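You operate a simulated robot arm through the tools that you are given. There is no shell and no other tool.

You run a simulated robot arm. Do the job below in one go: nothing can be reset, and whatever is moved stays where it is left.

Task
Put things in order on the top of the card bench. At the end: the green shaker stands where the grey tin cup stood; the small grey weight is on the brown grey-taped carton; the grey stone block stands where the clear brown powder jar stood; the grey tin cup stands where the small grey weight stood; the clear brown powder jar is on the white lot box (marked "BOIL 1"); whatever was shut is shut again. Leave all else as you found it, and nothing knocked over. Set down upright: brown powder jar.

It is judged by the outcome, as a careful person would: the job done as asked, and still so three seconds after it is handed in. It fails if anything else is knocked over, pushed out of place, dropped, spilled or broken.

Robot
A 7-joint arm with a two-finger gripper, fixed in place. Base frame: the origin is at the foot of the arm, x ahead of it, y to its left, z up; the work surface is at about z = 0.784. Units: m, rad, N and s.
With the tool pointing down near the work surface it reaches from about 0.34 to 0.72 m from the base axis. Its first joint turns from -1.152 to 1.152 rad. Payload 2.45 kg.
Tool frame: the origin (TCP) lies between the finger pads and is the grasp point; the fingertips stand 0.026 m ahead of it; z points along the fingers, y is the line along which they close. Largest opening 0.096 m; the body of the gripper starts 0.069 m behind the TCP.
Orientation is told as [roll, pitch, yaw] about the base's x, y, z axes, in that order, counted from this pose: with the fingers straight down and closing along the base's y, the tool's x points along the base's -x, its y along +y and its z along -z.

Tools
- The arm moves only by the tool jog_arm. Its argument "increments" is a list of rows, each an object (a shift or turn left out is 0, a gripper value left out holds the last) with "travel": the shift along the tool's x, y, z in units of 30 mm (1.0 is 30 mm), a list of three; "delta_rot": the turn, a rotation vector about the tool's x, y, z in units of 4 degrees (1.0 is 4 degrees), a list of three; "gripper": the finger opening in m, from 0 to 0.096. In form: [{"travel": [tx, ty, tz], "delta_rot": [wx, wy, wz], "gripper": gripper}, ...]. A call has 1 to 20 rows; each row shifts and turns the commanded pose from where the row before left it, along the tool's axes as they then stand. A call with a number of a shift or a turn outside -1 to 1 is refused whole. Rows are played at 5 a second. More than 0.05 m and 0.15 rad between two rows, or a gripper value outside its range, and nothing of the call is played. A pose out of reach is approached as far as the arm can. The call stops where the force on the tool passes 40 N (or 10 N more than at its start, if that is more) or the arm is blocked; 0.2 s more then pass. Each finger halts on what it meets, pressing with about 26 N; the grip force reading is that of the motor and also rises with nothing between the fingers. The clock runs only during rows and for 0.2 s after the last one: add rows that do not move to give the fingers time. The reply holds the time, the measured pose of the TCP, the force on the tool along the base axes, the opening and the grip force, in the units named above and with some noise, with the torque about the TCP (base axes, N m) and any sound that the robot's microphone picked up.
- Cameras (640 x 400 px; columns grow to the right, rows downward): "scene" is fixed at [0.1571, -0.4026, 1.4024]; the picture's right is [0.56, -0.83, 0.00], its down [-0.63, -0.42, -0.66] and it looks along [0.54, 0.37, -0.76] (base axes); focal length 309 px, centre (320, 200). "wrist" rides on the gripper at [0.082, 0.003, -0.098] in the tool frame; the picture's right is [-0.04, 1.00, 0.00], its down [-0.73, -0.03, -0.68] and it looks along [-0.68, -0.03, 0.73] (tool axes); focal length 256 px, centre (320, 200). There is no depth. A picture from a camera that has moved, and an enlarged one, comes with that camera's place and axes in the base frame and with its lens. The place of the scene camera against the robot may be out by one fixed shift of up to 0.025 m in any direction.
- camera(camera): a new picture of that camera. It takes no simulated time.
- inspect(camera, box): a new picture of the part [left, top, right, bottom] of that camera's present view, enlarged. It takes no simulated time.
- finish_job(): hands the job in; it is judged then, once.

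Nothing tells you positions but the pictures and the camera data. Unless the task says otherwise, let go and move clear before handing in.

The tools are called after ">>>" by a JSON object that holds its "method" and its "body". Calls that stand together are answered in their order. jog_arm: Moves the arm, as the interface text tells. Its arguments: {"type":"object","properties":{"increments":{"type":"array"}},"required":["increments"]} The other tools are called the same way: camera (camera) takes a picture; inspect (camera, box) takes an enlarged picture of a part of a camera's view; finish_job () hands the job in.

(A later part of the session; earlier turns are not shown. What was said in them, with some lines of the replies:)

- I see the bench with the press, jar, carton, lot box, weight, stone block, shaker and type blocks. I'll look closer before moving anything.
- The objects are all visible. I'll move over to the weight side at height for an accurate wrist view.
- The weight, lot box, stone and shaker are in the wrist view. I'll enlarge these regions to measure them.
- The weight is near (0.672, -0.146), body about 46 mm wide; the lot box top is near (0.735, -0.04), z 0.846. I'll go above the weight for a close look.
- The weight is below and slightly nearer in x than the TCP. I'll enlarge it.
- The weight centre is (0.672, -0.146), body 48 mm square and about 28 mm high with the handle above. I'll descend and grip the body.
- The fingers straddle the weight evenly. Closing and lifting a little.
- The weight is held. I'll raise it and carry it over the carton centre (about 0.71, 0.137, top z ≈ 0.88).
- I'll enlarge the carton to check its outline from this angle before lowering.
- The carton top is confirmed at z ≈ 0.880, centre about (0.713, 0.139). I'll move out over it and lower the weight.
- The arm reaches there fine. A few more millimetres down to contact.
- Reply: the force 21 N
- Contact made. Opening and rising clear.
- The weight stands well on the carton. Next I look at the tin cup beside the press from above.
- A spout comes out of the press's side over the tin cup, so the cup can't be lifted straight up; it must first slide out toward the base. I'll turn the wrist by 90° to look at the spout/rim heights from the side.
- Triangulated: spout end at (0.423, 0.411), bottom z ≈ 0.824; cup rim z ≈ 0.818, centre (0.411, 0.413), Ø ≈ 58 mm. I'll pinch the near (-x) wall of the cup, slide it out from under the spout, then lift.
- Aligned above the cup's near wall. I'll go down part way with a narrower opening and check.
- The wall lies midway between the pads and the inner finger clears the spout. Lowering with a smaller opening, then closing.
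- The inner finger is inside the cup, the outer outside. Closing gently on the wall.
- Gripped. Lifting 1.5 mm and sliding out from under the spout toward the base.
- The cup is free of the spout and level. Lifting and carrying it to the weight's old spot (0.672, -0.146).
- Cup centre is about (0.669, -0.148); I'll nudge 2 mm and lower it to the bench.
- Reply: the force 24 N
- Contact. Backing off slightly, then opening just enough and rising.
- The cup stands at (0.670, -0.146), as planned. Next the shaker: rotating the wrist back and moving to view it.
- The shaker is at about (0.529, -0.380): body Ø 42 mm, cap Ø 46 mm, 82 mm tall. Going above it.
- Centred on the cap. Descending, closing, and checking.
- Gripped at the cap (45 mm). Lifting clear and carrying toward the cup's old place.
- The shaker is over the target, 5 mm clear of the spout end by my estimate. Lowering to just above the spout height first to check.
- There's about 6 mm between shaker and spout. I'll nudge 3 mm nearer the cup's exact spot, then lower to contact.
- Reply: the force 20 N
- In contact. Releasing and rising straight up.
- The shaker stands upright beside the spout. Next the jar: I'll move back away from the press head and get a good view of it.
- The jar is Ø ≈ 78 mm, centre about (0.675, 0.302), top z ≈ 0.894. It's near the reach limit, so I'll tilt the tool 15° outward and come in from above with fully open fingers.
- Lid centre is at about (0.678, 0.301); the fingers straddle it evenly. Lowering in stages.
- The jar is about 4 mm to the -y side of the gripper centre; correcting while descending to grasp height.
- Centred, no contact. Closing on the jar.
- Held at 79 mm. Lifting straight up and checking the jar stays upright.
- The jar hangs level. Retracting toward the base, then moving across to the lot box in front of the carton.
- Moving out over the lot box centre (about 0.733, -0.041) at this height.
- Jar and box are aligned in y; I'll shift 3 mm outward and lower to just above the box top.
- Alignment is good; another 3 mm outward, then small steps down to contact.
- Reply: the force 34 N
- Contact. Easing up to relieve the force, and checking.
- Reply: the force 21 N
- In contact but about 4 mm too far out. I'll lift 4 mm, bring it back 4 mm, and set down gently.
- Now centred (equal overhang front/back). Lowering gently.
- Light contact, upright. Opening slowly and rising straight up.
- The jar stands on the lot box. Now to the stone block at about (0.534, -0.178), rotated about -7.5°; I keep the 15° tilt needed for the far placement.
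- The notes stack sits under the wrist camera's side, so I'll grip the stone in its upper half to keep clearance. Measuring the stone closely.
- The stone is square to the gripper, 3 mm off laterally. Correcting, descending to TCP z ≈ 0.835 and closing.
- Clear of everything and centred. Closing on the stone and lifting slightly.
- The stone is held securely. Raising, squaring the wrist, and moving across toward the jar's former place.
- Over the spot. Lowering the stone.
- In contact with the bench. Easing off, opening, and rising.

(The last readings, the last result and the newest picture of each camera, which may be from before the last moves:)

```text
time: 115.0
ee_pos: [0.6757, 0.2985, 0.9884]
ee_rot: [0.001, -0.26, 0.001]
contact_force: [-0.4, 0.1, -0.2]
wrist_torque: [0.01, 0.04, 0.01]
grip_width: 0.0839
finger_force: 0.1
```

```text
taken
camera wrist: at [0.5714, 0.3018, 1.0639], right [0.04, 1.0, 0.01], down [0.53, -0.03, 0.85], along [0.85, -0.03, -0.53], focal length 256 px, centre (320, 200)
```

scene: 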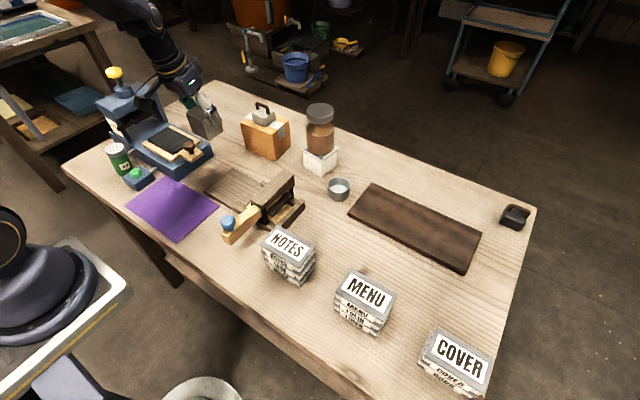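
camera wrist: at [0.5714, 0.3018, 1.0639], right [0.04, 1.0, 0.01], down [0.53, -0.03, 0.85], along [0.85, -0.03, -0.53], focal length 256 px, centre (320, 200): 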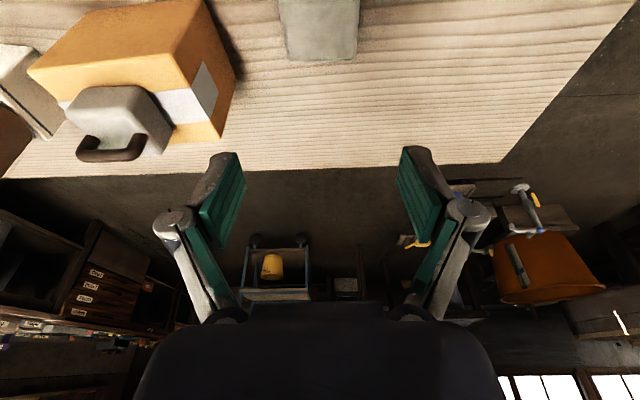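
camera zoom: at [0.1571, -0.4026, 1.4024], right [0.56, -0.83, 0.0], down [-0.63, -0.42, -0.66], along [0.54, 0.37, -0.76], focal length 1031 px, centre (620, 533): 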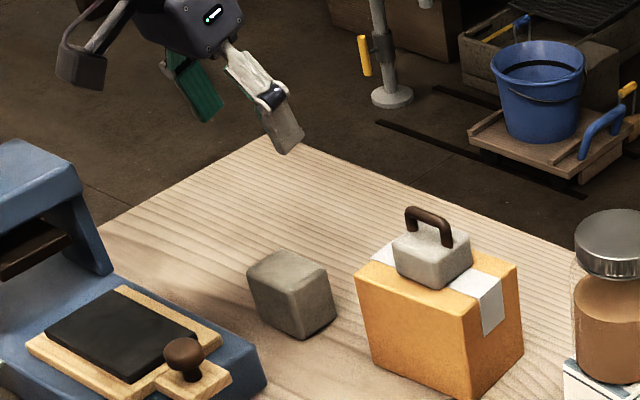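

All five moves done. I'll retract the arm to a clear position and check the whole bench.

>>> {"method": "jog_arm", "body": {"increments": [{"travel": [0.9, -0.5, -0.6]}, {"travel": [0.9, -0.5, -0.6]}, {"travel": [0.9, -0.5, -0.6]}, {"travel": [0.9, -0.5, -0.4]}, {"travel": [0.9, -0.5, -0.3]}, {"travel": [0.9, -0.5, -0.3]}, {"travel": [0.9, -0.5, -0.3]}, {"travel": [0.9, -0.5, -0.3]}, {"travel": [0.9, -0.5, -0.3]}, {"delta_rot": [0, 0.9375, 0]}, {"delta_rot": [0, 0.9375, 0]}, {"delta_rot": [0, 0.9375, 0]}, {"delta_rot": [0, 0.9375, 0]}, {}]}}

>>> {"method": "camera", "body": {"camera": "scene"}}

>>> {"method": "camera", "body": {"camera": "wrist"}}

>>> {"method": "inspect", "body": {"camera": "scene", "box": [190, 80, 350, 180]}}

>>> {"method": "inspect", "body": {"camera": "scene", "box": [60, 80, 220, 180]}}

>>> {"method": "inspect", "body": {"camera": "scene", "box": [200, 150, 360, 250]}}

```text
time: 118.0
ee_pos: [0.4119, 0.1649, 1.0348]
ee_rot: [0.0, 0.001, 0.001]
contact_force: [-1.0, 0.1, 0.3]
wrist_torque: [0.01, 0.02, 0.0]
grip_width: 0.084
finger_force: 0.0
```

```text
taken
```

scene: 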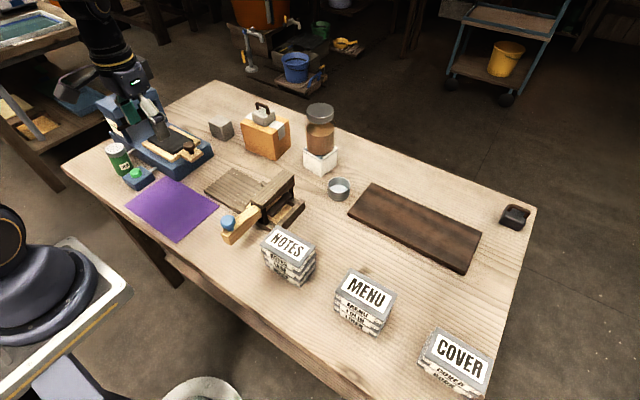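

```text
taken
camera wrist: at [0.3307, 0.1685, 1.134], right [0.04, 1.0, 0.0], down [0.73, -0.03, 0.68], along [0.68, -0.03, -0.73], focal length 256 px, centre (320, 200)
```

wrist: 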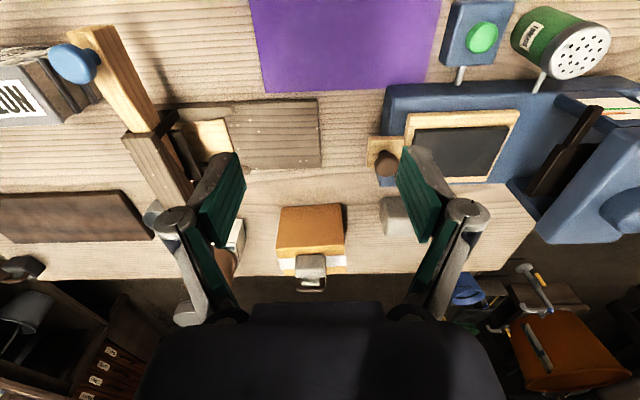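

```text
4.00 times, centred on (270, 130) of scene
camera zoom: at [0.1571, -0.4026, 1.4024], right [0.56, -0.83, 0.0], down [-0.63, -0.42, -0.66], along [0.54, 0.37, -0.76], focal length 1237 px, centre (520, 480)
```

zoom: 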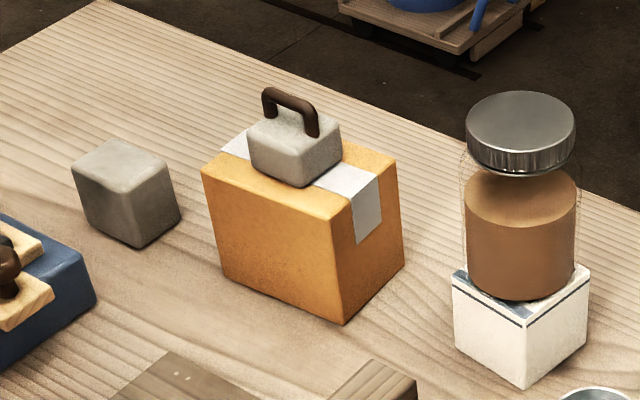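

```text
4.00 times, centred on (140, 130) of scene
camera zoom: at [0.1571, -0.4026, 1.4024], right [0.56, -0.83, 0.0], down [-0.63, -0.42, -0.66], along [0.54, 0.37, -0.76], focal length 1237 px, centre (1040, 480)
```

zoom: 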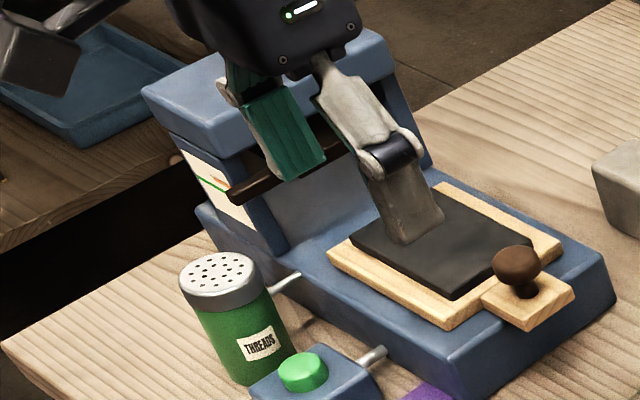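

```text
4.00 times, centred on (280, 200) of scene
camera zoom: at [0.1571, -0.4026, 1.4024], right [0.56, -0.83, 0.0], down [-0.63, -0.42, -0.66], along [0.54, 0.37, -0.76], focal length 1237 px, centre (480, 200)
```

zoom: 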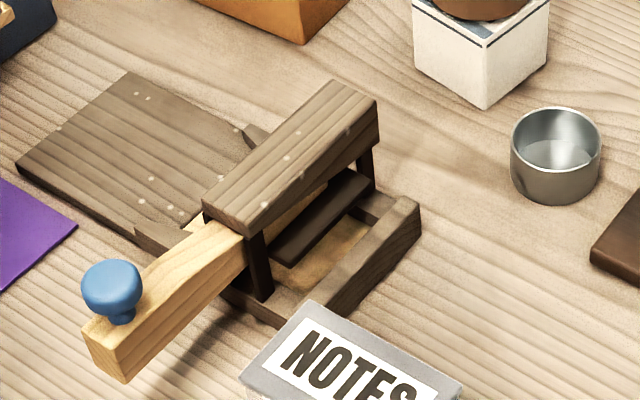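

I checked the bench against the first pictures:

- **Weight:** on the carton.
- **Jar:** upright on the lot box.
- **Stone:** where the jar stood.
- **Cup:** where the weight stood.
- **Shaker:** upright at the cup's place, about 2 cm toward the base because the press's spout blocks the exact spot.

Everything else looks unmoved, nothing shut was opened, and the gripper is empty and clear. Handing in.

>>> {"method": "finish_job", "body": {}}

```text
The job is handed in.
```

I've handed the job in. All five items are where you asked, except that the shaker is about 2 cm off the cup's exact spot.

- **Small grey weight:** on the brown carton.
- **Grey tin cup:** where the weight stood, within a few millimetres.
- **Green shaker:** upright at the cup's place, about 2 cm closer to the arm's base. A spout from the press hangs over the exact spot, and the shaker is too tall to fit under it.
- **Brown powder jar:** upright and centred on the white lot box. The jar is slightly wider than the box, so it overhangs by about 3 mm front and back.
- **Grey stone block:** where the jar stood.

The last pictures matched the first ones for everything else, with nothing knocked over. I didn't open anything that was shut. The arm is back over the bench with its gripper empty.
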